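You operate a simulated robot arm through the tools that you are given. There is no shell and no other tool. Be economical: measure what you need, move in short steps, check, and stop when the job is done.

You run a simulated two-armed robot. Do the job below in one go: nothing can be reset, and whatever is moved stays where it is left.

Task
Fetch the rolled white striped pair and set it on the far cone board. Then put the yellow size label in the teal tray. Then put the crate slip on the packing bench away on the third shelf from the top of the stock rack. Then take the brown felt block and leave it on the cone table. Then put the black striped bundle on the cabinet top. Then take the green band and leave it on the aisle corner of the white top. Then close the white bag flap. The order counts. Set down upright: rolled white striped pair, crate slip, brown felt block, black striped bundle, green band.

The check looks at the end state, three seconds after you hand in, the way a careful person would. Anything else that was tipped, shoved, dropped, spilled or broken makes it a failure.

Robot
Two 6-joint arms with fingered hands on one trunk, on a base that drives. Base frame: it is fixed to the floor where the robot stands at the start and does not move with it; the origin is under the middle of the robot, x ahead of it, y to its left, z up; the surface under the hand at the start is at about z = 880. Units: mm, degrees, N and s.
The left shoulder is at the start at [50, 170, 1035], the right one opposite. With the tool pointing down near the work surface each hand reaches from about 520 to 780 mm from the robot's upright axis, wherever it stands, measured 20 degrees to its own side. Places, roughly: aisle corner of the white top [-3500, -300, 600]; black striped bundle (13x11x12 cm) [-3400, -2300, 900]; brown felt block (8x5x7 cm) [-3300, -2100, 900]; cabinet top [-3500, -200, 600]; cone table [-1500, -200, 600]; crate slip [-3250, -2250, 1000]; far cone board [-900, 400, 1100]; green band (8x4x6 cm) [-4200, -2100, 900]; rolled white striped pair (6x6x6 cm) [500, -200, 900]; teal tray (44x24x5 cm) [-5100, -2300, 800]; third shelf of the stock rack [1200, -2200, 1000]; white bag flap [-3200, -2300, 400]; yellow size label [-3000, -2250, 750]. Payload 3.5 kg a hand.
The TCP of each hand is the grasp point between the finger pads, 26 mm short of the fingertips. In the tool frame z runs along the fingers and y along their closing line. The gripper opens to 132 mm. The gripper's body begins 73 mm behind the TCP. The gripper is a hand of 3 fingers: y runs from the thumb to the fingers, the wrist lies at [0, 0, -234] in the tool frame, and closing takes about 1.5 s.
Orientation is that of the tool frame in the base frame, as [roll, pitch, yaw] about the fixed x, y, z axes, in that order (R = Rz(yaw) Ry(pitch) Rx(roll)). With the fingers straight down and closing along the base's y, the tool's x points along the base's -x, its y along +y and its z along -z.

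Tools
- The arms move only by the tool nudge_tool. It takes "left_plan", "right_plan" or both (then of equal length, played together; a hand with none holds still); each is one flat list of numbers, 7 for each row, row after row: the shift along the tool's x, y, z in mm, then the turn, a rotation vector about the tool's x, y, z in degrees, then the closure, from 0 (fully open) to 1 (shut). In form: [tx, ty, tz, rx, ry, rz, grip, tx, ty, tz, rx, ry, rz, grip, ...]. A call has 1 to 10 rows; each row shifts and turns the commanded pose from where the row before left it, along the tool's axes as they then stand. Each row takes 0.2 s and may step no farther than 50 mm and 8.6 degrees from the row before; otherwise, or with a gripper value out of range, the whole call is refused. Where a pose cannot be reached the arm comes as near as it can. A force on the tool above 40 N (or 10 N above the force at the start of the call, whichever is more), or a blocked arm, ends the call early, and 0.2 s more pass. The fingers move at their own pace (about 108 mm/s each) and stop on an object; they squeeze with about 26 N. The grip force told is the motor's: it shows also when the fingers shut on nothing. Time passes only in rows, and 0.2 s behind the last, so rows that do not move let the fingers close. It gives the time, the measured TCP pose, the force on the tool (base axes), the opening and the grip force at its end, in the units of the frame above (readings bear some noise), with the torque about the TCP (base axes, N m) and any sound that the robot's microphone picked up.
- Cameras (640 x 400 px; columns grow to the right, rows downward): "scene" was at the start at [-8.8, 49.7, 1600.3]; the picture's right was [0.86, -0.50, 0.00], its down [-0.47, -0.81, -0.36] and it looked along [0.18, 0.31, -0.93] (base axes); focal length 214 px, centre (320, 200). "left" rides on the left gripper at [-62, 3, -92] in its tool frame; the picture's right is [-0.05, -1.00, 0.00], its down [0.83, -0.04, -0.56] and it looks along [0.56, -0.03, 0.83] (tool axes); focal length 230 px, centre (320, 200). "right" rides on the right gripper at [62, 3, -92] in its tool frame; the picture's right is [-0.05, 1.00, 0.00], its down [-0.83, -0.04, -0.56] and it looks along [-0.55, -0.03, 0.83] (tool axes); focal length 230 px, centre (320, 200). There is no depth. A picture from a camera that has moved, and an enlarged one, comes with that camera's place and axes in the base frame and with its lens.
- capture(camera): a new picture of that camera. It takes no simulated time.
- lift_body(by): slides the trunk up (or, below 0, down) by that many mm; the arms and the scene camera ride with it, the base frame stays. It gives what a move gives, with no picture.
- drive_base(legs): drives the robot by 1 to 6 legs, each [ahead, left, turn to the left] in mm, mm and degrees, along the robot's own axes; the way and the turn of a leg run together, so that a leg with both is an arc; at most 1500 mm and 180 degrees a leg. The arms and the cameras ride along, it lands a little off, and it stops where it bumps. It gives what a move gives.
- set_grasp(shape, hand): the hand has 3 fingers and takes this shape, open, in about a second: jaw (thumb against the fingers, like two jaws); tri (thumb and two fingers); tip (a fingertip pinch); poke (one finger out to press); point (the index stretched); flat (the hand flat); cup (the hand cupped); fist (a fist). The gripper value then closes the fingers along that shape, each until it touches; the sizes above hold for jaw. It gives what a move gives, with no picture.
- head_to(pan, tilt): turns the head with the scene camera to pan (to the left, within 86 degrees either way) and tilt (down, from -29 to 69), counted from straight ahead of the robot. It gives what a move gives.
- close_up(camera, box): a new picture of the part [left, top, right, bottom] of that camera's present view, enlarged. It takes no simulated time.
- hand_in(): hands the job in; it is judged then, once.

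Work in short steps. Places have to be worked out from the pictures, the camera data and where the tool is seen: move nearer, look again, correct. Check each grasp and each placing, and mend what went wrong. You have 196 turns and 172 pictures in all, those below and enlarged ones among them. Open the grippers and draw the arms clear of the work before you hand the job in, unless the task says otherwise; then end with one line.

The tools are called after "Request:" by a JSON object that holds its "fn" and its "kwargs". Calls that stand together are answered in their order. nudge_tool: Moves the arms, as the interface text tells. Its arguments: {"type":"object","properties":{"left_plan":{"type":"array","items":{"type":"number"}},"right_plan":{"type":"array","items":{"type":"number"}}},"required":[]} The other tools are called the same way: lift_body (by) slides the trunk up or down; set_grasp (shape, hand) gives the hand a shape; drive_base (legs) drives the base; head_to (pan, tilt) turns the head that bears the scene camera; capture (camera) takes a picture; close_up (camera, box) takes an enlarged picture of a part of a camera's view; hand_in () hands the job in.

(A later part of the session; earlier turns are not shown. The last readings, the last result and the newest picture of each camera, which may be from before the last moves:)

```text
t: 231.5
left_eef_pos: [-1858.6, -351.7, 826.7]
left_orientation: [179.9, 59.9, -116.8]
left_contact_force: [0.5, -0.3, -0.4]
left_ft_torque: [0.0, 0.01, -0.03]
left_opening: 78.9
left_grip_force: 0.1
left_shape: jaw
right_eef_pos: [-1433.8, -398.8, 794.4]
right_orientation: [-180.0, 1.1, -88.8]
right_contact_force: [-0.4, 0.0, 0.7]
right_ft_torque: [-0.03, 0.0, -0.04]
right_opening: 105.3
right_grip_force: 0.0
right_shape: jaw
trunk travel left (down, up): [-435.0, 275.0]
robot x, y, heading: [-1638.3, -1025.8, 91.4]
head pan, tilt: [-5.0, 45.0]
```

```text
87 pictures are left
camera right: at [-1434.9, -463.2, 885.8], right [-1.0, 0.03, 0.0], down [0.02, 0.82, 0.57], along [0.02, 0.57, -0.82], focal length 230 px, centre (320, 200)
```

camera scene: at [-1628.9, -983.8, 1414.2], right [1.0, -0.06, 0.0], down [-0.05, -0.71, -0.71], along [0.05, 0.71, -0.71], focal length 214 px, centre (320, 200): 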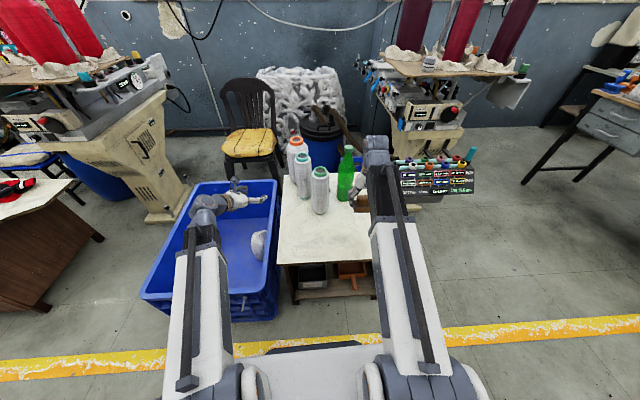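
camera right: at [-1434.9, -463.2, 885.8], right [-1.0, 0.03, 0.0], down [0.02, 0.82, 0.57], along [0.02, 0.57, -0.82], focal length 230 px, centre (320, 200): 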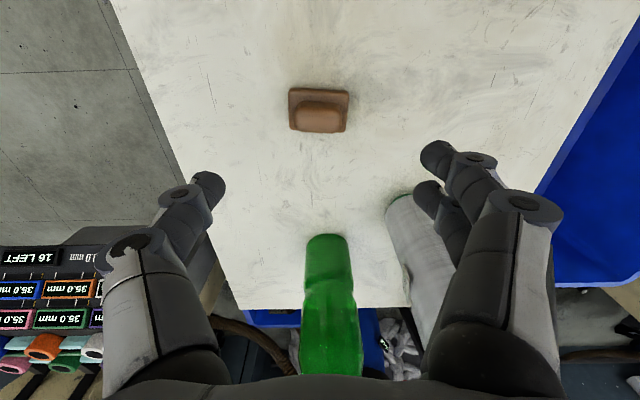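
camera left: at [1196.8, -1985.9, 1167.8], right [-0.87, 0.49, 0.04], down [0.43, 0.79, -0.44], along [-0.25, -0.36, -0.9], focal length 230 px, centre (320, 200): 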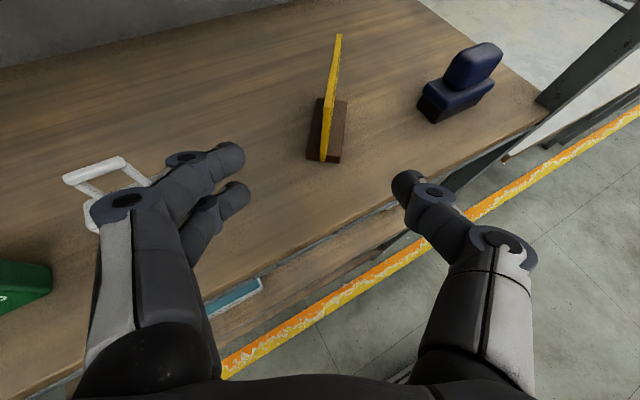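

Block stands on the cone table. Raise the trunk and head back to the bench for the black striped bundle.

Request:
{"fn": "lift_body", "kwargs": {"by": 240}}

Request:
{"fn": "drive_base", "kwargs": {"legs": [[-60, 0, 0], [0, 0, 178.6], [0, -1500, 0], [250, 0, 0]]}}

Request:
{"fn": "head_to", "kwargs": {"pan": -15, "tilt": 45}}

Request:
{"fn": "capture", "kwargs": {"camera": "scene"}}

```text
t: 234.0
left_eef_pos: [-1859.0, -351.9, 1067.2]
left_orientation: [179.9, 59.8, -116.9]
left_contact_force: [0.0, -1.0, 0.5]
left_ft_torque: [0.0, 0.03, 0.01]
left_opening: 78.5
left_grip_force: 0.0
left_shape: jaw
right_eef_pos: [-1434.8, -398.4, 1035.6]
right_orientation: [-179.9, 1.1, -88.9]
right_contact_force: [-0.6, 0.4, -0.3]
right_ft_torque: [0.0, 0.01, 0.02]
right_opening: 105.4
right_grip_force: 0.0
right_shape: jaw
trunk travel left (down, up): [-675.0, 35.0]
robot x, y, heading: [-1636.3, -1025.2, 91.0]
head pan, tilt: [-5.0, 45.0]
```

```text
t: 250.7
left_eef_pos: [-2949.6, -1978.5, 1066.9]
left_orientation: [-180.0, 59.8, 60.7]
left_contact_force: [0.6, -0.6, -0.7]
left_ft_torque: [0.03, 0.02, -0.02]
left_opening: 78.8
left_grip_force: 0.0
left_shape: jaw
right_eef_pos: [-3371.0, -1914.4, 1034.8]
right_orientation: [-179.9, 1.1, 88.9]
right_contact_force: [0.7, 0.4, -0.1]
right_ft_torque: [0.02, 0.02, -0.01]
right_opening: 105.3
right_grip_force: 0.1
right_shape: jaw
trunk travel left (down, up): [-675.0, 35.0]
robot x, y, heading: [-3141.4, -1293.4, -91.2]
head pan, tilt: [-5.0, 45.0]
```

```text
t: 251.4
left_eef_pos: [-2948.5, -1977.7, 1068.3]
left_orientation: [179.8, 59.8, 60.7]
left_contact_force: [0.5, -0.2, 0.3]
left_ft_torque: [0.0, 0.01, 0.02]
left_opening: 78.9
left_grip_force: 0.0
left_shape: jaw
right_eef_pos: [-3370.7, -1915.1, 1033.9]
right_orientation: [-180.0, 1.1, 88.9]
right_contact_force: [0.2, -0.5, 0.2]
right_ft_torque: [0.03, 0.05, 0.02]
right_opening: 105.5
right_grip_force: 0.1
right_shape: jaw
trunk travel left (down, up): [-675.0, 35.0]
robot x, y, heading: [-3143.4, -1293.7, -90.9]
head pan, tilt: [-15.0, 45.0]
```

```text
86 pictures are left
camera scene: at [-3161.1, -1331.6, 1654.1], right [-0.96, 0.27, 0.0], down [0.19, 0.68, -0.71], along [-0.19, -0.68, -0.71], focal length 214 px, centre (320, 200)
```

scene: 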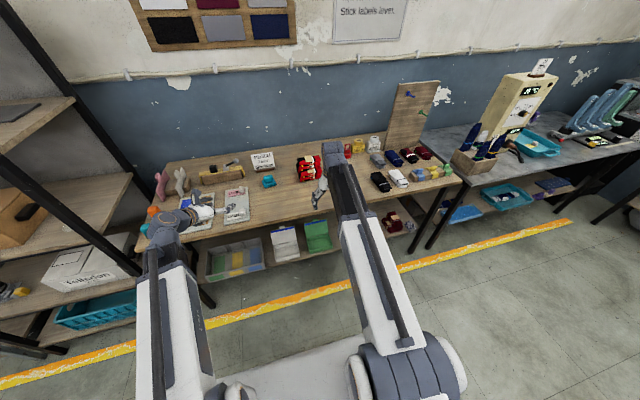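

Request:
{"fn": "close_up", "kwargs": {"camera": "scene", "box": [270, 140, 370, 220]}}

Request:
{"fn": "capture", "kwargs": {"camera": "right"}}

```text
5.00 times, centred on (320, 180) of scene
camera zoom: at [-3161.1, -1331.6, 1654.1], right [-0.96, 0.27, 0.0], down [0.19, 0.68, -0.71], along [-0.19, -0.68, -0.71], focal length 1072 px, centre (320, 300)
```

zoom: 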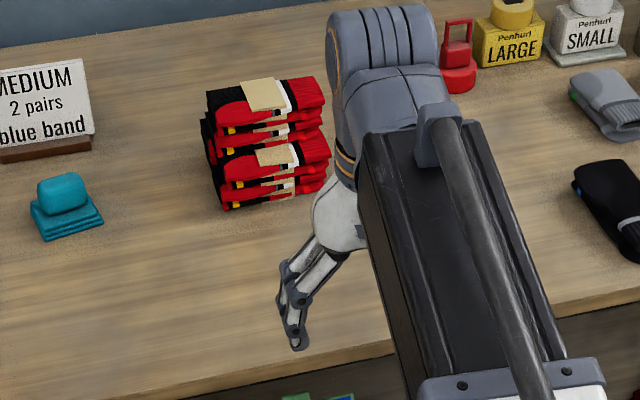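

```text
84 pictures are left
camera right: at [-3365.5, -1853.5, 1125.4], right [1.0, -0.07, 0.0], down [-0.06, -0.82, 0.57], along [-0.04, -0.57, -0.82], focal length 230 px, centre (320, 200)
```

right: 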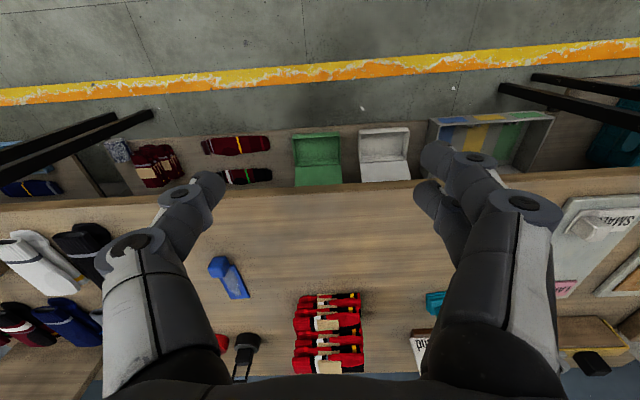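

The bundle's x-width is ~105 mm (fits the 132 mm opening along x). Move the base 300 mm closer with the hand raised slightly and fully open.

Request:
{"fn": "nudge_tool", "kwargs": {"right_plan": [0, 0, -30, 0, 0, 0, 0, 0, 0, -10, 0, 0, 0, 0, 0, 0, 0, 0, 0, 0, 0]}}

Request:
{"fn": "drive_base", "kwargs": {"legs": [[300, 0, 0]]}}

Request:
{"fn": "capture", "kwargs": {"camera": "right"}}

Request:
{"fn": "capture", "kwargs": {"camera": "left"}}

```text
t: 252.2
left_eef_pos: [-2949.5, -1978.0, 1067.9]
left_orientation: [179.9, 59.8, 60.8]
left_contact_force: [-0.1, 0.4, 0.0]
left_ft_torque: [0.02, 0.05, 0.01]
left_opening: 78.6
left_grip_force: 0.0
left_shape: jaw
right_eef_pos: [-3371.1, -1912.8, 1075.0]
right_orientation: [-179.9, 1.2, 89.0]
right_contact_force: [0.0, 0.2, 0.6]
right_ft_torque: [0.02, -0.01, -0.01]
right_opening: 132.0
right_grip_force: 0.1
right_shape: jaw
trunk travel left (down, up): [-675.0, 35.0]
robot x, y, heading: [-3144.2, -1295.1, -91.2]
head pan, tilt: [-15.0, 45.0]
```

```text
t: 254.2
left_eef_pos: [-2948.6, -2280.2, 1067.8]
left_orientation: [-180.0, 59.8, 61.3]
left_contact_force: [0.9, 0.0, 0.3]
left_ft_torque: [-0.01, 0.01, -0.02]
left_opening: 78.6
left_grip_force: 0.0
left_shape: jaw
right_eef_pos: [-3369.3, -2218.4, 1074.9]
right_orientation: [-179.9, 1.1, 89.5]
right_contact_force: [-0.9, 0.2, -0.2]
right_ft_torque: [0.01, 0.01, -0.03]
right_opening: 132.2
right_grip_force: 0.1
right_shape: jaw
trunk travel left (down, up): [-675.0, 35.0]
robot x, y, heading: [-3146.9, -1598.0, -90.6]
head pan, tilt: [-15.0, 45.0]
```

```text
83 pictures are left
camera right: at [-3364.9, -2157.5, 1165.2], right [1.0, -0.06, 0.0], down [-0.05, -0.82, 0.57], along [-0.04, -0.57, -0.82], focal length 230 px, centre (320, 200)
```

right: 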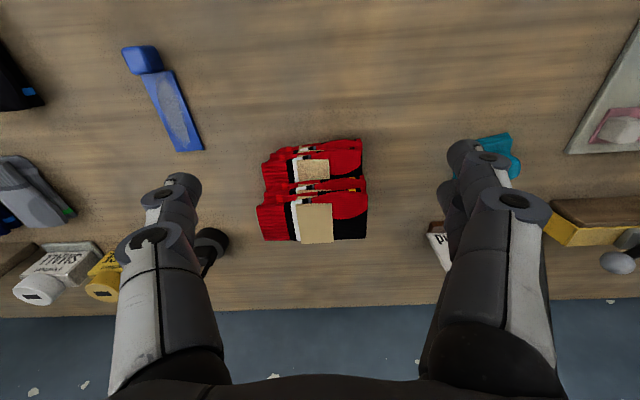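

```text
82 pictures are left
camera left: at [-2921.8, -2237.7, 1167.2], right [-0.89, 0.46, 0.04], down [0.39, 0.81, -0.44], along [-0.24, -0.37, -0.9], focal length 230 px, centre (320, 200)
```

left: 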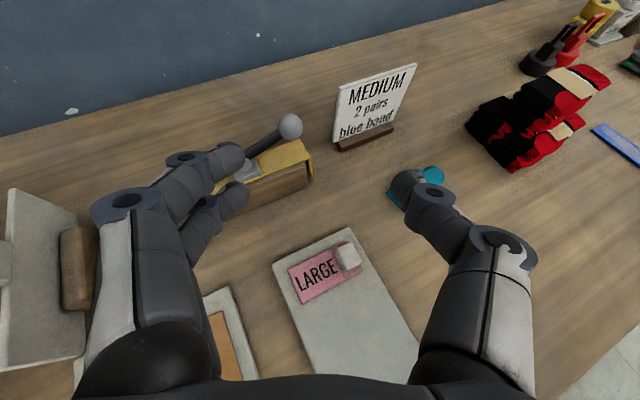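

The bundle is ~120–130 mm across x and ~100–110 mm deep in y, centre ≈[-3380,-2306], top ≈975. Better to close along y, so I turn the right wrist 90° in place.

Request:
{"fn": "nudge_tool", "kwargs": {"right_plan": [0, 0, 0, 0, 0, 8.5, 0, 0, 0, 0, 0, 0, 8.5, 0, 0, 0, 0, 0, 0, 8.5, 0, 0, 0, 0, 0, 0, 8.5, 0, 0, 0, 0, 0, 0, 8.5, 0, 0, 0, 0, 0, 0, 8.5, 0, 0, 0, 0, 0, 0, 8.5, 0, 0, 0, 0, 0, 0, 8.5, 0, 0, 0, 0, 0, 0, 8.5, 0, 0, 0, 0, 0, 0, 8.5, 0]}}

Request:
{"fn": "nudge_tool", "kwargs": {"right_plan": [0, 0, 0, 0, 0, 4.5, 0, 0, 0, 0, 0, 0, 0, 0]}}

Request:
{"fn": "capture", "kwargs": {"camera": "right"}}

```text
t: 256.4
left_eef_pos: [-2948.2, -2279.6, 1067.2]
left_orientation: [179.9, 59.8, 61.2]
left_contact_force: [-0.7, -1.0, 0.1]
left_ft_torque: [-0.01, 0.02, 0.01]
left_opening: 78.7
left_grip_force: 0.1
left_shape: jaw
right_eef_pos: [-3370.8, -2216.7, 1075.4]
right_orientation: [178.9, 0.2, 4.3]
right_contact_force: [0.5, 0.0, -0.2]
right_ft_torque: [0.01, -0.01, -0.02]
right_opening: 132.0
right_grip_force: 0.0
right_shape: jaw
trunk travel left (down, up): [-675.0, 35.0]
robot x, y, heading: [-3143.9, -1595.0, -90.6]
head pan, tilt: [-15.0, 45.0]
```

```text
t: 257.0
left_eef_pos: [-2949.7, -2278.7, 1067.6]
left_orientation: [179.9, 59.7, 61.2]
left_contact_force: [-0.4, 0.0, -0.5]
left_ft_torque: [0.02, 0.01, 0.0]
left_opening: 78.9
left_grip_force: 0.0
left_shape: jaw
right_eef_pos: [-3370.9, -2217.9, 1075.0]
right_orientation: [178.9, 0.2, -0.1]
right_contact_force: [-0.5, -0.5, -0.7]
right_ft_torque: [0.0, -0.04, -0.04]
right_opening: 131.9
right_grip_force: 0.1
right_shape: jaw
trunk travel left (down, up): [-675.0, 35.0]
robot x, y, heading: [-3142.5, -1603.1, -90.5]
head pan, tilt: [-15.0, 45.0]
```

```text
81 pictures are left
camera right: at [-3307.1, -2221.3, 1166.4], right [-0.06, -1.0, 0.02], down [-0.83, 0.06, 0.56], along [-0.56, 0.01, -0.83], focal length 230 px, centre (320, 200)
```

right: 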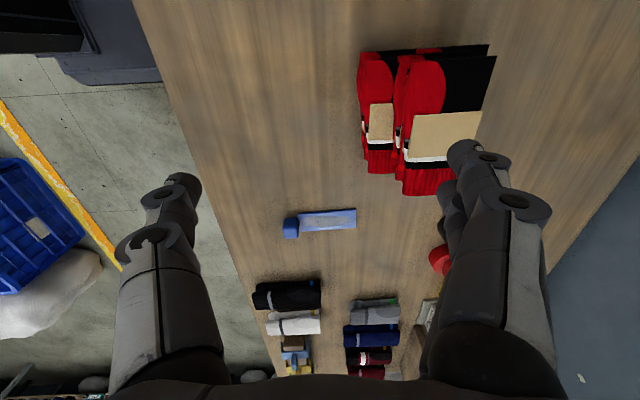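

Clear side view: bundle spans y≈−2267…−2362, x≈−3319…−3439. Centre over [-3379,-2315] and descend partway.

Request:
{"fn": "nudge_tool", "kwargs": {"right_plan": [-4, 33, 0, 0, 0, 0, 0, -4, 33, 0, 0, 0, 0, 0, 0, 31, 0, 0, 0, 0, 0, 0, 0, 35, 0, 0, 0, 0, 0, 0, 30, 0, 0, 0, 0, 0, 0, 0, 0, 0, 0, 0]}}

Request:
{"fn": "capture", "kwargs": {"camera": "right"}}

Request:
{"fn": "close_up", "kwargs": {"camera": "scene", "box": [270, 100, 430, 220]}}

```text
t: 258.4
left_eef_pos: [-2948.9, -2278.6, 1068.3]
left_orientation: [180.0, 59.7, 61.2]
left_contact_force: [0.2, 0.0, 0.3]
left_ft_torque: [0.01, 0.02, -0.02]
left_opening: 78.8
left_grip_force: 0.1
left_shape: jaw
right_eef_pos: [-3376.7, -2316.0, 1011.4]
right_orientation: [178.8, 0.2, -0.1]
right_contact_force: [-0.3, -0.2, -0.8]
right_ft_torque: [-0.04, -0.03, 0.04]
right_opening: 132.0
right_grip_force: 0.1
right_shape: jaw
trunk travel left (down, up): [-675.0, 35.0]
robot x, y, heading: [-3146.2, -1597.6, -90.5]
head pan, tilt: [-15.0, 45.0]
```

```text
80 pictures are left
camera right: at [-3314.6, -2319.1, 1103.3], right [-0.05, -1.0, 0.02], down [-0.83, 0.06, 0.56], along [-0.56, 0.01, -0.83], focal length 230 px, centre (320, 200)
```

right: 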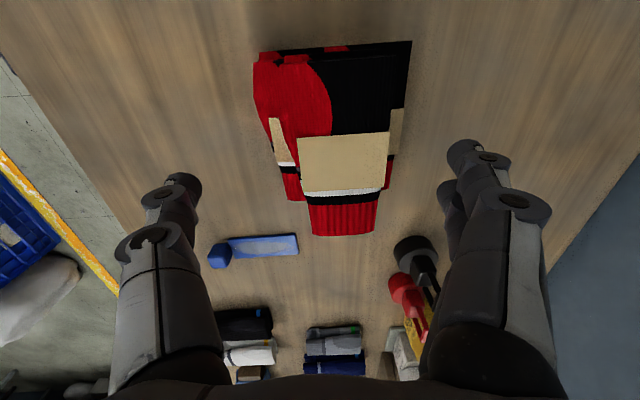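

```text
3.33 times, centred on (350, 160) of scene
camera zoom: at [-3164.9, -1634.9, 1654.2], right [-0.96, 0.27, 0.0], down [0.19, 0.68, -0.71], along [-0.19, -0.68, -0.71], focal length 715 px, centre (220, 333)
```

zoom: 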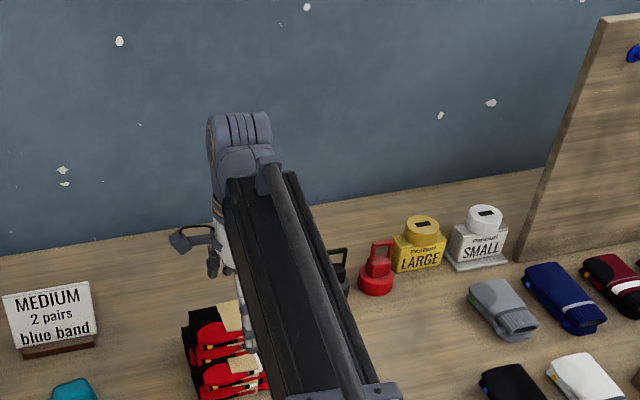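

Centred. Descend to about z 913, watching for palm contact.

Request:
{"fn": "nudge_tool", "kwargs": {"right_plan": [-2, 0, 30, 0, 0, 0, 0, 0, 1, 30, 0, 0, 0, 0, 0, 1, 22, 0, 0, 0, 0, 0, 0, 10, 0, 0, 0, 0, 0, 0, 5, 0, 0, 0, 0, 0, 0, 0, 0, 0, 0, 0]}}

Request:
{"fn": "capture", "kwargs": {"camera": "right"}}

```text
t: 259.8
left_eef_pos: [-2947.5, -2278.7, 1068.3]
left_orientation: [179.9, 59.8, 61.2]
left_contact_force: [-0.5, 0.1, 0.0]
left_ft_torque: [0.01, -0.02, 0.0]
left_opening: 78.7
left_grip_force: 0.0
left_shape: jaw
right_eef_pos: [-3381.2, -2319.3, 915.6]
right_orientation: [178.8, 0.1, -0.1]
right_contact_force: [0.1, -1.0, 1.2]
right_ft_torque: [-0.01, -0.02, 0.02]
right_opening: 132.0
right_grip_force: 0.1
right_shape: jaw
trunk travel left (down, up): [-675.0, 35.0]
robot x, y, heading: [-3143.4, -1595.6, -90.6]
head pan, tilt: [-15.0, 45.0]
```

```text
78 pictures are left
camera right: at [-3318.3, -2323.7, 1007.5], right [-0.05, -1.0, 0.02], down [-0.83, 0.06, 0.56], along [-0.56, 0.01, -0.83], focal length 230 px, centre (320, 200)
```

right: 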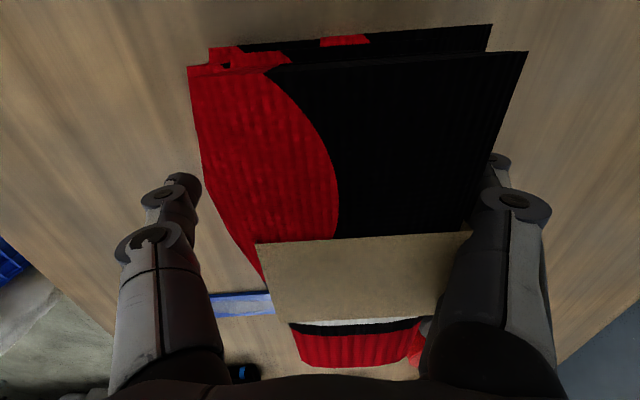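

No contact; bundle lies between the fingers. Close.

Request:
{"fn": "nudge_tool", "kwargs": {"right_plan": [0, 0, 0, 0, 0, 0, 0.3, 0, 0, 0, 0, 0, 0, 0.5, 0, 0, 0, 0, 0, 0, 0.6, 0, 0, 0, 0, 0, 0, 0.6, 0, 0, 0, 0, 0, 0, 0.6]}}

Request:
{"fn": "capture", "kwargs": {"camera": "right"}}

Request:
{"fn": "capture", "kwargs": {"camera": "left"}}

```text
t: 261.0
left_eef_pos: [-2948.9, -2279.2, 1068.4]
left_orientation: [179.8, 59.8, 61.1]
left_contact_force: [-1.1, -0.2, -0.7]
left_ft_torque: [0.0, 0.01, 0.0]
left_opening: 78.7
left_grip_force: 0.1
left_shape: jaw
right_eef_pos: [-3381.2, -2320.3, 915.4]
right_orientation: [178.9, 0.1, -0.1]
right_contact_force: [0.7, 1.1, 0.4]
right_ft_torque: [0.03, 0.01, 0.05]
right_opening: 102.5
right_grip_force: 25.8
right_shape: jaw
trunk travel left (down, up): [-675.0, 35.0]
robot x, y, heading: [-3144.6, -1596.2, -90.3]
head pan, tilt: [-15.0, 45.0]
```

```text
77 pictures are left
camera right: at [-3318.3, -2323.7, 1007.4], right [-0.05, -1.0, 0.02], down [-0.83, 0.06, 0.56], along [-0.56, 0.01, -0.83], focal length 230 px, centre (320, 200)
```

right: 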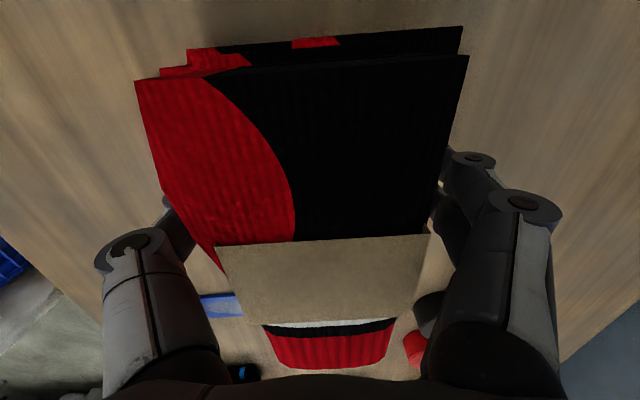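

```text
76 pictures are left
camera left: at [-2921.9, -2237.1, 1167.5], right [-0.89, 0.46, 0.04], down [0.39, 0.81, -0.44], along [-0.24, -0.37, -0.9], focal length 230 px, centre (320, 200)
```

left: 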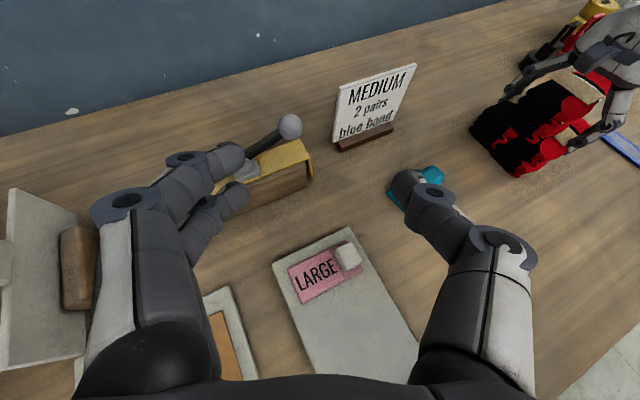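

Grip registers 26 N at 102 mm — on the bundle. Lift slowly and check.

Request:
{"fn": "nudge_tool", "kwargs": {"right_plan": [0, 0, -8, 0, 0, 0, 0.6, 0, 0, -15, 0, 0, 0, 0.6, 0, 0, -25, 0, 0, 0, 0.6, 0, 0, -35, 0, 0, 0, 0.6, 0, 0, -35, 0, 0, 0, 0.6, 0, 0, 0, 0, 0, 0, 0.6]}}

Request:
{"fn": "capture", "kwargs": {"camera": "left"}}

Request:
{"fn": "capture", "kwargs": {"camera": "right"}}

```text
t: 262.4
left_eef_pos: [-2948.2, -2280.3, 1066.5]
left_orientation: [180.0, 59.8, 61.1]
left_contact_force: [0.6, -0.4, -0.6]
left_ft_torque: [-0.01, -0.05, -0.01]
left_opening: 78.8
left_grip_force: 0.0
left_shape: jaw
right_eef_pos: [-3380.2, -2318.9, 1031.1]
right_orientation: [178.8, 0.1, -0.1]
right_contact_force: [-0.2, -0.8, -5.3]
right_ft_torque: [0.0, 0.0, 0.01]
right_opening: 102.2
right_grip_force: 26.0
right_shape: jaw
trunk travel left (down, up): [-675.0, 35.0]
robot x, y, heading: [-3146.7, -1599.5, -90.6]
head pan, tilt: [-15.0, 45.0]
```

```text
75 pictures are left
camera left: at [-2922.0, -2237.4, 1167.4], right [-0.89, 0.46, 0.04], down [0.39, 0.81, -0.44], along [-0.24, -0.37, -0.9], focal length 230 px, centre (320, 200)
```

left: 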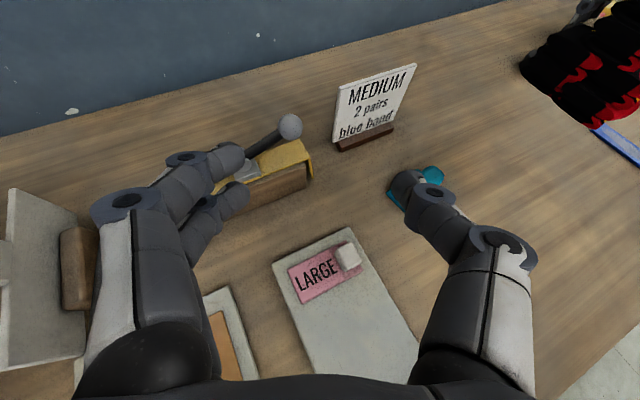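

```text
74 pictures are left
camera right: at [-3317.5, -2322.4, 1122.7], right [-0.05, -1.0, 0.02], down [-0.83, 0.06, 0.56], along [-0.56, 0.01, -0.83], focal length 230 px, centre (320, 200)
```

right: 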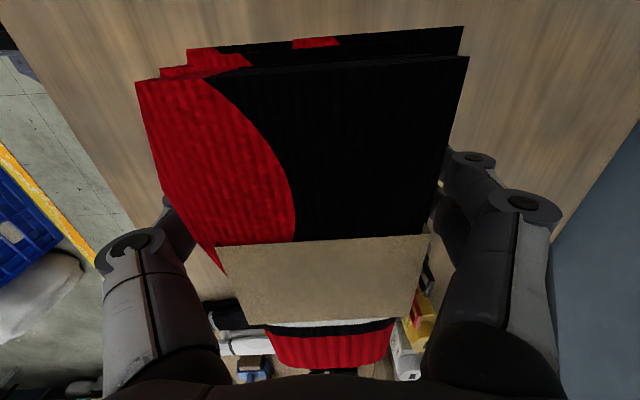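

Bundle lifted (5 N weight). Back out, turn to face the cabinet across the aisle and look.

Request:
{"fn": "drive_base", "kwargs": {"legs": [[-500, 0, 0], [0, 0, 180], [0, 450, 0]]}}

Request:
{"fn": "head_to", "kwargs": {"pan": -15, "tilt": 45}}

Request:
{"fn": "capture", "kwargs": {"camera": "scene"}}

```text
t: 275.1
left_eef_pos: [-3816.4, -434.1, 1069.0]
left_orientation: [180.0, 59.9, -116.5]
left_contact_force: [0.2, 0.2, -1.0]
left_ft_torque: [0.01, -0.01, 0.01]
left_opening: 78.8
left_grip_force: 0.1
left_shape: jaw
right_eef_pos: [-3386.5, -376.9, 1031.2]
right_orientation: [178.9, 0.2, -177.8]
right_contact_force: [-0.9, -0.1, -4.4]
right_ft_torque: [0.0, 0.0, -0.01]
right_opening: 102.1
right_grip_force: 26.4
right_shape: jaw
trunk travel left (down, up): [-675.0, 35.0]
robot x, y, heading: [-3592.5, -1106.0, 92.0]
head pan, tilt: [-15.0, 45.0]
```

```text
t: 275.7
left_eef_pos: [-3816.7, -432.9, 1067.9]
left_orientation: [180.0, 59.9, -116.4]
left_contact_force: [0.2, -0.3, 0.5]
left_ft_torque: [0.01, 0.03, 0.03]
left_opening: 78.6
left_grip_force: 0.0
left_shape: jaw
right_eef_pos: [-3386.1, -375.7, 1030.8]
right_orientation: [178.9, 0.1, -177.8]
right_contact_force: [-0.4, -0.4, -4.7]
right_ft_torque: [-0.02, 0.02, 0.02]
right_opening: 102.1
right_grip_force: 26.6
right_shape: jaw
trunk travel left (down, up): [-675.0, 35.0]
robot x, y, heading: [-3589.8, -1105.4, 92.0]
head pan, tilt: [-15.0, 45.0]
```

```text
73 pictures are left
camera scene: at [-3567.9, -1065.2, 1654.1], right [0.97, -0.23, 0.0], down [-0.16, -0.69, -0.71], along [0.16, 0.69, -0.71], focal length 214 px, centre (320, 200)
```

scene: 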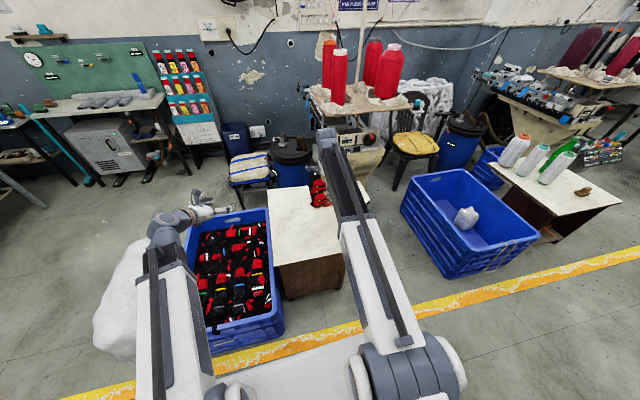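

Request:
{"fn": "close_up", "kwargs": {"camera": "scene", "box": [230, 150, 390, 310]}}

Request:
{"fn": "capture", "kwargs": {"camera": "right"}}

Request:
{"fn": "capture", "kwargs": {"camera": "left"}}

```text
2.50 times, centred on (310, 230) of scene
camera zoom: at [-3567.9, -1065.2, 1654.1], right [0.97, -0.23, 0.0], down [-0.16, -0.69, -0.71], along [0.16, 0.69, -0.71], focal length 536 px, centre (345, 125)
```

zoom: 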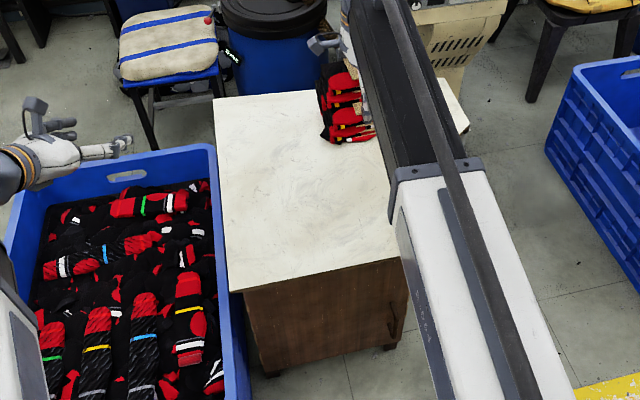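

```text
71 pictures are left
camera right: at [-3446.9, -379.4, 1122.3], right [0.01, 1.0, 0.02], down [0.83, -0.02, 0.56], along [0.56, 0.01, -0.83], focal length 230 px, centre (320, 200)
```

right: 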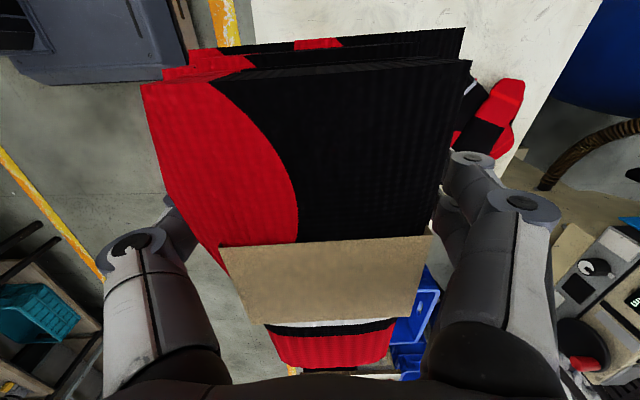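

```text
70 pictures are left
camera left: at [-3840.5, -474.8, 1167.3], right [0.91, -0.42, 0.04], down [-0.36, -0.82, -0.44], along [0.22, 0.38, -0.9], focal length 230 px, centre (320, 200)
```

left: 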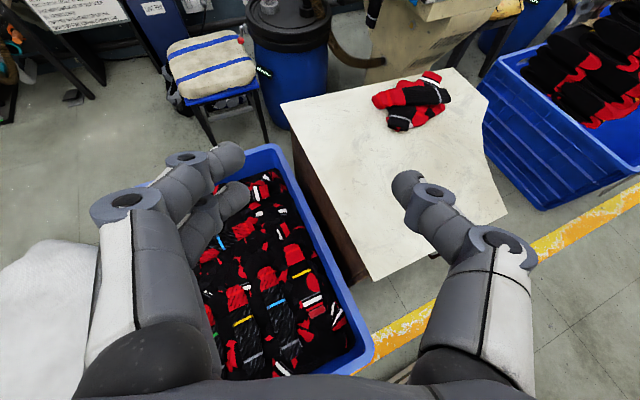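

Cabinet top: near-left corner ≈[-3677,-475,607], near edge to x≈−3255, socks lying near [-3240,-10]. A bin blocks the floor to the left, so I stand at x≈−3380 and aim the bundle for ≈[-3430,-150].

Request:
{"fn": "drive_base", "kwargs": {"legs": [[0, -215, -2], [200, 0, 0]]}}

Request:
{"fn": "head_to", "kwargs": {"pan": 0, "tilt": 60}}

Request:
{"fn": "capture", "kwargs": {"camera": "scene"}}

```text
t: 278.6
left_eef_pos: [-3573.4, -221.6, 1066.9]
left_orientation: [180.0, 59.8, -118.7]
left_contact_force: [0.2, 0.4, 0.1]
left_ft_torque: [0.0, 0.01, -0.03]
left_opening: 78.8
left_grip_force: 0.1
left_shape: jaw
right_eef_pos: [-3142.3, -180.9, 1029.7]
right_orientation: [178.9, 0.1, -180.0]
right_contact_force: [-0.2, 0.1, -4.4]
right_ft_torque: [-0.03, -0.01, -0.01]
right_opening: 102.3
right_grip_force: 26.0
right_shape: jaw
trunk travel left (down, up): [-675.0, 35.0]
robot x, y, heading: [-3376.0, -902.2, 89.4]
head pan, tilt: [-15.0, 45.0]
```

```text
t: 279.4
left_eef_pos: [-3573.7, -222.1, 1067.0]
left_orientation: [179.9, 59.8, -118.6]
left_contact_force: [0.5, 0.3, -0.2]
left_ft_torque: [-0.02, 0.0, 0.0]
left_opening: 78.9
left_grip_force: 0.0
left_shape: jaw
right_eef_pos: [-3141.0, -182.0, 1030.4]
right_orientation: [179.0, 0.1, -179.9]
right_contact_force: [-0.2, -0.2, -4.9]
right_ft_torque: [0.02, 0.01, 0.01]
right_opening: 102.4
right_grip_force: 25.7
right_shape: jaw
trunk travel left (down, up): [-675.0, 35.0]
robot x, y, heading: [-3375.5, -901.5, 89.7]
head pan, tilt: [0.0, 60.0]
```

```text
69 pictures are left
camera scene: at [-3369.8, -874.9, 1634.7], right [1.0, -0.01, 0.0], down [-0.01, -0.87, -0.5], along [0.0, 0.5, -0.87], focal length 214 px, centre (320, 200)
```

scene: 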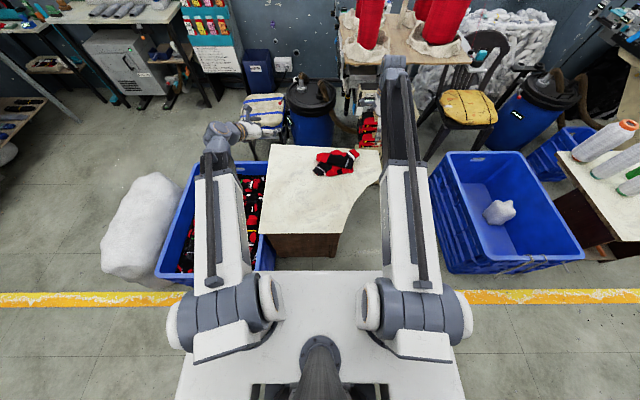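

The cabinet top is clear apart from the socks; its right front is a curved cut, so the sharp near-left corner is the aisle corner. First I pull the left hand outward so the hands don't meet, and move up another 85 mm.

Request:
{"fn": "nudge_tool", "kwargs": {"left_plan": [0, 37, -30, 0, 0, 0, 0.4, 0, 37, -30, 0, 0, 0, 0.4, 0, 37, -30, 0, 0, 0, 0.4, 0, 37, -30, 0, 0, 0, 0.4, 0, 30, -20, 0, 0, 0, 0.4, 0, 0, 0, 0, 0, 0, 0.4]}}

Request:
{"fn": "drive_base", "kwargs": {"legs": [[85, 0, 0]]}}

Request:
{"fn": "lift_body", "kwargs": {"by": -230}}

Request:
{"fn": "capture", "kwargs": {"camera": "scene"}}

```text
t: 280.8
left_eef_pos: [-3789.4, -243.4, 1140.1]
left_orientation: [179.9, 59.8, -118.6]
left_contact_force: [0.6, 0.2, -0.4]
left_ft_torque: [-0.03, 0.0, -0.01]
left_opening: 78.7
left_grip_force: 0.0
left_shape: jaw
right_eef_pos: [-3141.2, -181.4, 1029.8]
right_orientation: [178.9, 0.1, 180.0]
right_contact_force: [-0.6, -0.6, -4.7]
right_ft_torque: [-0.01, 0.01, -0.02]
right_opening: 102.1
right_grip_force: 26.3
right_shape: jaw
trunk travel left (down, up): [-675.0, 35.0]
robot x, y, heading: [-3374.2, -903.0, 89.8]
head pan, tilt: [0.0, 60.0]
```

```text
t: 281.8
left_eef_pos: [-3785.0, -157.3, 1139.3]
left_orientation: [-179.9, 59.8, -118.7]
left_contact_force: [0.0, -0.4, 0.1]
left_ft_torque: [0.01, -0.03, -0.04]
left_opening: 78.6
left_grip_force: 0.0
left_shape: jaw
right_eef_pos: [-3138.4, -99.2, 1030.3]
right_orientation: [179.0, 0.2, 179.8]
right_contact_force: [0.3, 0.4, -5.7]
right_ft_torque: [-0.04, 0.06, -0.01]
right_opening: 102.5
right_grip_force: 26.7
right_shape: jaw
trunk travel left (down, up): [-675.0, 35.0]
robot x, y, heading: [-3374.5, -822.9, 89.3]
head pan, tilt: [0.0, 60.0]
```

```text
t: 284.2
left_eef_pos: [-3785.1, -159.3, 910.3]
left_orientation: [180.0, 59.8, -118.8]
left_contact_force: [0.0, 0.0, -1.1]
left_ft_torque: [-0.01, 0.04, -0.01]
left_opening: 79.0
left_grip_force: 0.1
left_shape: jaw
right_eef_pos: [-3138.3, -100.3, 799.9]
right_orientation: [178.9, 0.1, 179.9]
right_contact_force: [-0.3, 0.3, -4.8]
right_ft_torque: [0.0, 0.0, -0.01]
right_opening: 102.1
right_grip_force: 25.7
right_shape: jaw
trunk travel left (down, up): [-445.0, 265.0]
robot x, y, heading: [-3369.0, -818.5, 89.4]
head pan, tilt: [0.0, 60.0]
```

```text
68 pictures are left
camera scene: at [-3369.1, -792.9, 1404.7], right [1.0, -0.01, 0.0], down [-0.01, -0.87, -0.5], along [0.0, 0.5, -0.87], focal length 214 px, centre (320, 200)
```

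scene: 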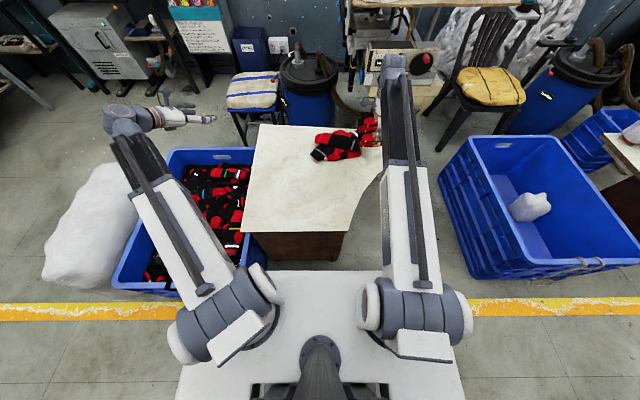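

Socks extend to x≈−3415, so I shift the target to ≈[-3490,-170]. Traverse at safe height.

Request:
{"fn": "nudge_tool", "kwargs": {"right_plan": [44, -8.8, 0, 0, 0, 0, 0.6, 44, -8.8, 0, 0, 0, 0, 0.6, 44, -8.8, 0, 0, 0, 0, 0.6, 44, -8.8, 0, 0, 0, 0, 0.6, 44, -8.8, 0, 0, 0, 0, 0.6, 44, -8.8, 0, 0, 0, 0, 0.6, 44, -8.8, 0, 0, 0, 0, 0.6, 44, -8.8, 0, 0, 0, 0, 0.6, 0, 0, 0, 0, 0, 0, 0.6]}}

Request:
{"fn": "capture", "kwargs": {"camera": "scene"}}

Request:
{"fn": "capture", "kwargs": {"camera": "right"}}

```text
t: 286.2
left_eef_pos: [-3786.0, -160.0, 909.8]
left_orientation: [179.9, 59.8, -118.8]
left_contact_force: [0.7, -0.5, 0.1]
left_ft_torque: [0.04, 0.01, -0.03]
left_opening: 78.6
left_grip_force: 0.1
left_shape: jaw
right_eef_pos: [-3489.1, -167.5, 798.0]
right_orientation: [178.9, 0.1, 179.8]
right_contact_force: [-0.7, -0.5, -4.7]
right_ft_torque: [-0.03, 0.0, 0.03]
right_opening: 102.1
right_grip_force: 25.9
right_shape: jaw
trunk travel left (down, up): [-445.0, 265.0]
robot x, y, heading: [-3372.2, -819.1, 89.6]
head pan, tilt: [0.0, 60.0]
```

```text
67 pictures are left
camera scene: at [-3369.6, -793.0, 1404.6], right [1.0, -0.01, 0.0], down [-0.01, -0.87, -0.5], along [0.01, 0.5, -0.87], focal length 214 px, centre (320, 200)
```

scene: 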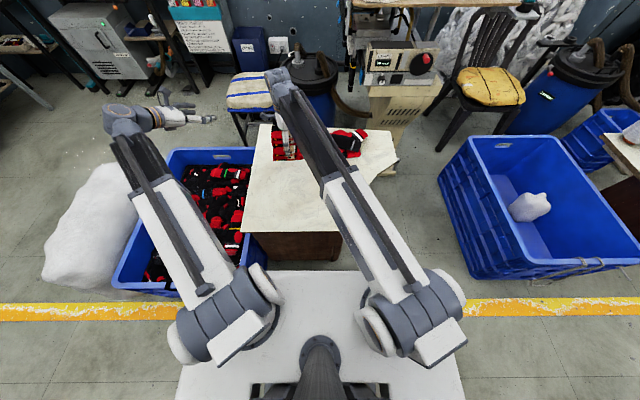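

```text
66 pictures are left
camera right: at [-3549.9, -168.8, 890.3], right [0.05, 1.0, 0.02], down [0.83, -0.06, 0.56], along [0.56, -0.01, -0.83], focal length 230 px, centre (320, 200)
```

right: 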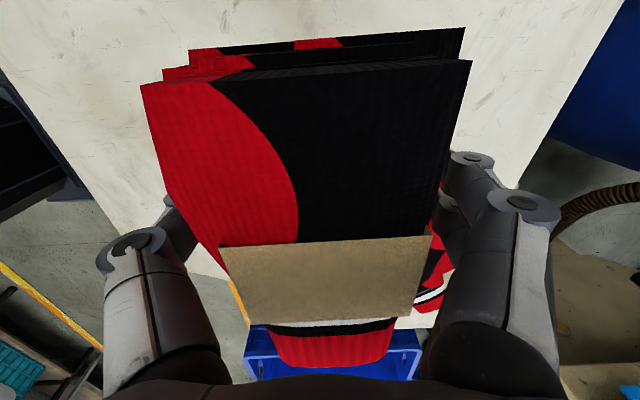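

In place. Descend, first quickly then in fine steps.

Request:
{"fn": "nudge_tool", "kwargs": {"right_plan": [0, 0, 40, 0, 0, 0, 0.6, 0, 0, 40, 0, 0, 0, 0.6, 0, 0, 20, 0, 0, 0, 0.6, 0, 0, 8, 0, 0, 0, 0.6, 0, 0, 5, 0, 0, 0, 0.6, 0, 0, 5, 0, 0, 0, 0.6, 0, 0, 4, 0, 0, 0, 0.6, 0, 0, 4, 0, 0, 0, 0.6, 0, 0, 0, 0, 0, 0, 0.6]}}

```text
t: 288.2
left_eef_pos: [-3787.0, -161.9, 912.2]
left_orientation: [179.8, 59.9, -118.9]
left_contact_force: [0.1, 0.2, 0.4]
left_ft_torque: [0.01, 0.01, -0.02]
left_opening: 78.7
left_grip_force: 0.0
left_shape: jaw
right_eef_pos: [-3490.9, -168.0, 675.9]
right_orientation: [178.4, 0.0, 179.8]
right_contact_force: [-2.7, 1.1, 36.0]
right_ft_torque: [0.06, 0.05, 0.02]
right_opening: 102.1
right_grip_force: 26.1
right_shape: jaw
trunk travel left (down, up): [-445.0, 265.0]
robot x, y, heading: [-3372.5, -822.3, 89.3]
head pan, tilt: [0.0, 60.0]
```

Seated (36 N at z 676). Ease up 2 mm, open, and rise.

Request:
{"fn": "nudge_tool", "kwargs": {"right_plan": [0, 0, -3, 0, 0, 0, 0.6, 0, 0, 0, 0, 0, 0, 0.15, 0, 0, 0, 0, 0, 0, 0, 0, 0, 0, 0, 0, 0, 0, 0, 0, -15, 0, 0, 0, 0, 0, 0, -35, 0, 0, 0, 0, 0, 0, -45, 0, 0, 0, 0, 0, 0, -45, 0, 0, 0, 0, 0, 0, -45, 0, 0, 0, 0]}}

Request:
{"fn": "capture", "kwargs": {"camera": "right"}}

```text
t: 290.2
left_eef_pos: [-3786.5, -160.6, 910.5]
left_orientation: [179.9, 59.7, -118.8]
left_contact_force: [-0.5, -0.4, 0.6]
left_ft_torque: [-0.01, 0.0, -0.01]
left_opening: 78.6
left_grip_force: 0.1
left_shape: jaw
right_eef_pos: [-3493.5, -173.1, 863.6]
right_orientation: [178.9, 0.0, 179.9]
right_contact_force: [-1.0, 0.4, 0.5]
right_ft_torque: [0.0, -0.01, -0.03]
right_opening: 131.9
right_grip_force: 0.0
right_shape: jaw
trunk travel left (down, up): [-445.0, 265.0]
robot x, y, heading: [-3372.8, -822.1, 89.5]
head pan, tilt: [0.0, 60.0]
```

```text
65 pictures are left
camera right: at [-3553.1, -172.9, 954.7], right [0.05, 1.0, 0.02], down [0.83, -0.06, 0.56], along [0.56, -0.01, -0.83], focal length 230 px, centre (320, 200)
```

right: 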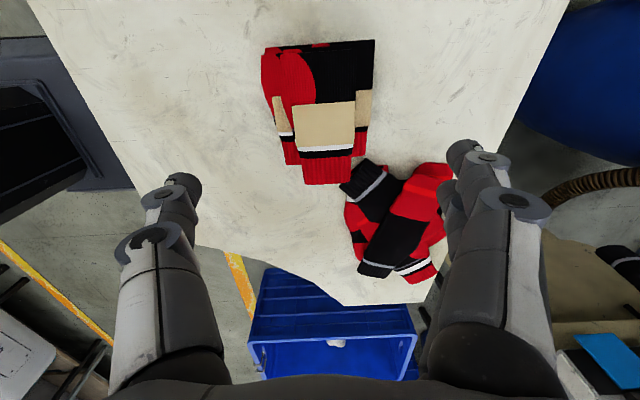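

The bundle stands on the cabinet top, clear of the socks. Next the green band: raise trunk, back off, turn and go to the bench's far end.

Request:
{"fn": "lift_body", "kwargs": {"by": 230}}

Request:
{"fn": "drive_base", "kwargs": {"legs": [[-280, 0, 0], [0, 0, 180], [0, -720, 0]]}}

Request:
{"fn": "head_to", "kwargs": {"pan": -10, "tilt": 40}}

Request:
{"fn": "capture", "kwargs": {"camera": "scene"}}

```text
t: 292.7
left_eef_pos: [-3785.5, -160.0, 1140.7]
left_orientation: [179.9, 59.8, -118.8]
left_contact_force: [-0.5, -0.2, -0.5]
left_ft_torque: [0.02, 0.02, 0.03]
left_opening: 78.7
left_grip_force: 0.1
left_shape: jaw
right_eef_pos: [-3491.6, -172.2, 1092.9]
right_orientation: [179.0, 0.1, -180.0]
right_contact_force: [0.0, 0.4, 0.0]
right_ft_torque: [0.08, -0.05, -0.02]
right_opening: 131.9
right_grip_force: 0.1
right_shape: jaw
trunk travel left (down, up): [-675.0, 35.0]
robot x, y, heading: [-3374.0, -822.0, 89.4]
head pan, tilt: [0.0, 60.0]
```

```text
t: 305.3
left_eef_pos: [-3726.8, -1735.3, 1140.8]
left_orientation: [179.9, 59.7, 56.6]
left_contact_force: [0.5, 0.0, 0.2]
left_ft_torque: [-0.01, -0.02, -0.03]
left_opening: 78.6
left_grip_force: 0.0
left_shape: jaw
right_eef_pos: [-4016.8, -1698.9, 1092.6]
right_orientation: [178.9, 0.0, -4.6]
right_contact_force: [0.6, -0.3, -0.7]
right_ft_torque: [0.0, 0.04, -0.02]
right_opening: 132.2
right_grip_force: 0.1
right_shape: jaw
trunk travel left (down, up): [-675.0, 35.0]
robot x, y, heading: [-4083.4, -1041.7, -95.2]
head pan, tilt: [0.0, 60.0]
```

```text
t: 306.1
left_eef_pos: [-3724.4, -1735.2, 1139.6]
left_orientation: [179.9, 59.7, 56.6]
left_contact_force: [0.1, 0.6, 0.4]
left_ft_torque: [-0.01, -0.01, -0.01]
left_opening: 78.6
left_grip_force: 0.0
left_shape: jaw
right_eef_pos: [-4017.5, -1699.7, 1093.3]
right_orientation: [178.9, 0.1, -4.7]
right_contact_force: [0.6, -0.3, -0.3]
right_ft_torque: [0.01, 0.0, 0.01]
right_opening: 131.8
right_grip_force: 0.0
right_shape: jaw
trunk travel left (down, up): [-675.0, 35.0]
robot x, y, heading: [-4082.8, -1043.0, -95.8]
head pan, tilt: [-10.0, 40.0]
```

```text
64 pictures are left
camera scene: at [-4100.3, -1083.8, 1661.3], right [-0.97, 0.26, 0.0], down [0.17, 0.62, -0.77], along [-0.2, -0.74, -0.64], focal length 214 px, centre (320, 200)
```

scene: 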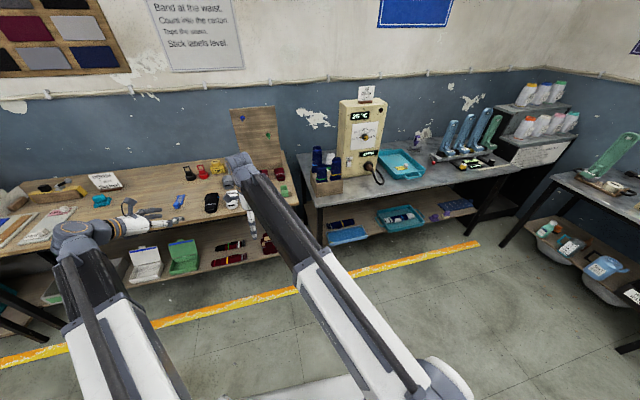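

The green band's at ≈[-4158,-2120]. Square up and approach.

Request:
{"fn": "drive_base", "kwargs": {"legs": [[0, 0, 5.5], [430, 100, 0]]}}

Request:
{"fn": "head_to", "kwargs": {"pan": -15, "tilt": 55}}

Request:
{"fn": "capture", "kwargs": {"camera": "scene"}}

```text
t: 309.3
left_eef_pos: [-3576.0, -2130.1, 1139.5]
left_orientation: [179.9, 59.7, 61.1]
left_contact_force: [0.8, -0.8, -0.9]
left_ft_torque: [0.0, 0.0, 0.02]
left_opening: 78.6
left_grip_force: 0.0
left_shape: jaw
right_eef_pos: [-3869.0, -2116.7, 1092.1]
right_orientation: [178.9, 0.0, -0.4]
right_contact_force: [0.2, -0.2, 0.5]
right_ft_torque: [0.02, -0.02, 0.0]
right_opening: 132.0
right_grip_force: 0.1
right_shape: jaw
trunk travel left (down, up): [-675.0, 35.0]
robot x, y, heading: [-3988.0, -1468.0, -90.7]
head pan, tilt: [-10.0, 40.0]
```

```text
t: 310.1
left_eef_pos: [-3575.0, -2130.7, 1139.4]
left_orientation: [179.9, 59.9, 61.0]
left_contact_force: [0.3, -0.3, -0.4]
left_ft_torque: [0.03, -0.02, 0.0]
left_opening: 78.7
left_grip_force: 0.0
left_shape: jaw
right_eef_pos: [-3868.5, -2116.4, 1092.5]
right_orientation: [179.0, 0.1, -0.3]
right_contact_force: [-0.3, -0.7, -0.7]
right_ft_torque: [0.01, 0.0, 0.01]
right_opening: 132.1
right_grip_force: 0.0
right_shape: jaw
trunk travel left (down, up): [-675.0, 35.0]
robot x, y, heading: [-3983.0, -1469.2, -90.4]
head pan, tilt: [-15.0, 55.0]
```

```text
63 pictures are left
camera scene: at [-4003.9, -1496.2, 1640.8], right [-0.96, 0.27, 0.0], down [0.22, 0.79, -0.57], along [-0.16, -0.55, -0.82], focal length 214 px, centre (320, 200)
```

scene: 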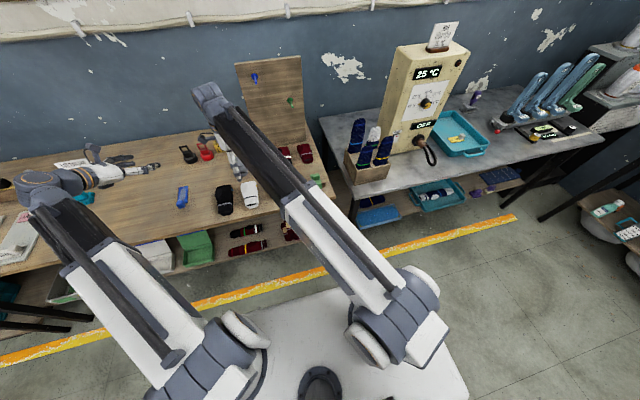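

Sweep the right hand across to above the band strip.

Request:
{"fn": "nudge_tool", "kwargs": {"right_plan": [-42, 0, 0, 0, 0, 0, 0, -42, 0, 0, 0, 0, 0, 0, -42, 0, 0, 0, 0, 0, 0, -42, 0, 0, 0, 0, 0, 0, -42, 0, 0, 0, 0, 0, 0, -42, 0, 0, 0, 0, 0, 0, 0, 0, 0, 0, 0, 0, 0]}}

Request:
{"fn": "capture", "kwargs": {"camera": "right"}}

Request:
{"fn": "close_up", "kwargs": {"camera": "scene", "box": [200, 120, 360, 240]}}

```text
t: 311.7
left_eef_pos: [-3576.0, -2130.4, 1139.9]
left_orientation: [179.9, 59.8, 61.0]
left_contact_force: [-1.0, -0.8, 0.3]
left_ft_torque: [0.0, 0.0, -0.01]
left_opening: 78.6
left_grip_force: 0.1
left_shape: jaw
right_eef_pos: [-4123.3, -2114.0, 1095.6]
right_orientation: [178.9, 0.1, -0.3]
right_contact_force: [-0.9, -0.1, 0.3]
right_ft_torque: [-0.01, 0.03, -0.01]
right_opening: 131.8
right_grip_force: 0.0
right_shape: jaw
trunk travel left (down, up): [-675.0, 35.0]
robot x, y, heading: [-3989.1, -1471.9, -90.7]
head pan, tilt: [-15.0, 55.0]
```

```text
62 pictures are left
camera right: at [-4059.6, -2117.6, 1187.2], right [-0.06, -1.0, 0.02], down [-0.83, 0.06, 0.56], along [-0.56, 0.01, -0.83], focal length 230 px, centre (320, 200)
```

right: 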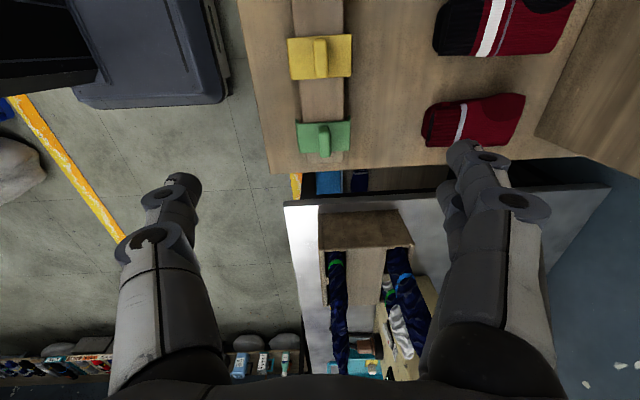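

```text
3.33 times, centred on (280, 180) of scene
camera zoom: at [-4003.8, -1496.1, 1640.7], right [-0.96, 0.27, 0.0], down [0.22, 0.79, -0.57], along [-0.16, -0.55, -0.82], focal length 715 px, centre (453, 267)
```

zoom: 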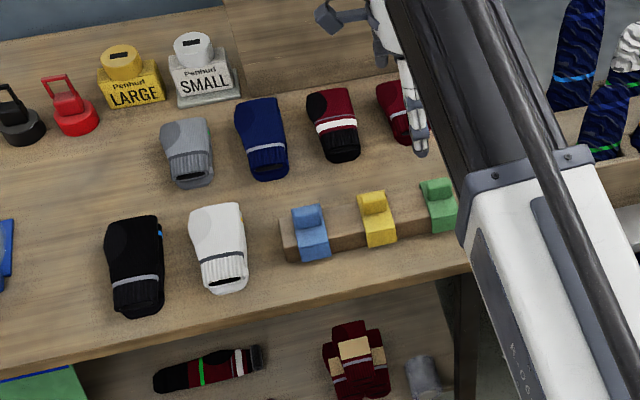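

The bands are saddles over a wooden bar with a tab on top; the green tab is thin in y, so the current closing direction suits. Tab ≈[-4155,-2123,898]. Move over and descend partly with a narrower opening.

Request:
{"fn": "nudge_tool", "kwargs": {"right_plan": [-30, 8, 0, 0, 0, 0, 0.5, 0, 0, 40, 0, 0, 0, 0.5, 0, 0, 40, 0, 0, 0, 0.5, 0, 0, 40, 0, 0, 0, 0.5, 0, 0, 0, 0, 0, 0, 0.5]}}

Request:
{"fn": "capture", "kwargs": {"camera": "right"}}

```text
t: 312.9
left_eef_pos: [-3577.6, -2130.4, 1139.9]
left_orientation: [180.0, 59.8, 61.0]
left_contact_force: [-0.1, 0.0, -0.2]
left_ft_torque: [-0.01, 0.0, -0.01]
left_opening: 78.8
left_grip_force: 0.1
left_shape: jaw
right_eef_pos: [-4151.5, -2125.3, 976.0]
right_orientation: [178.8, 0.0, -0.2]
right_contact_force: [-0.4, 0.0, -0.2]
right_ft_torque: [0.0, 0.0, 0.01]
right_opening: 66.4
right_grip_force: 0.0
right_shape: jaw
trunk travel left (down, up): [-675.0, 35.0]
robot x, y, heading: [-3984.4, -1465.8, -90.5]
head pan, tilt: [-15.0, 55.0]
```

```text
60 pictures are left
camera right: at [-4089.7, -2128.1, 1068.2], right [-0.06, -1.0, 0.02], down [-0.83, 0.06, 0.56], along [-0.56, 0.01, -0.83], focal length 230 px, centre (320, 200)
```

right: 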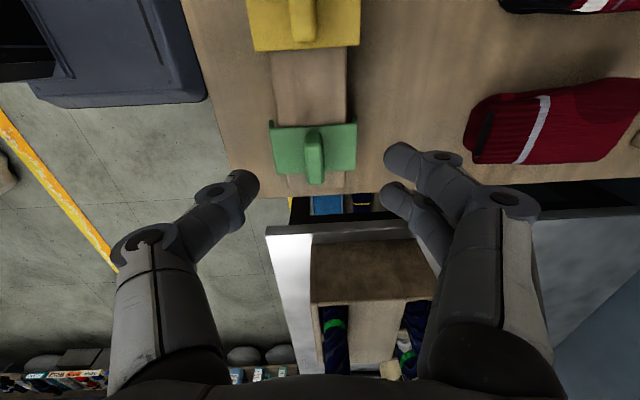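

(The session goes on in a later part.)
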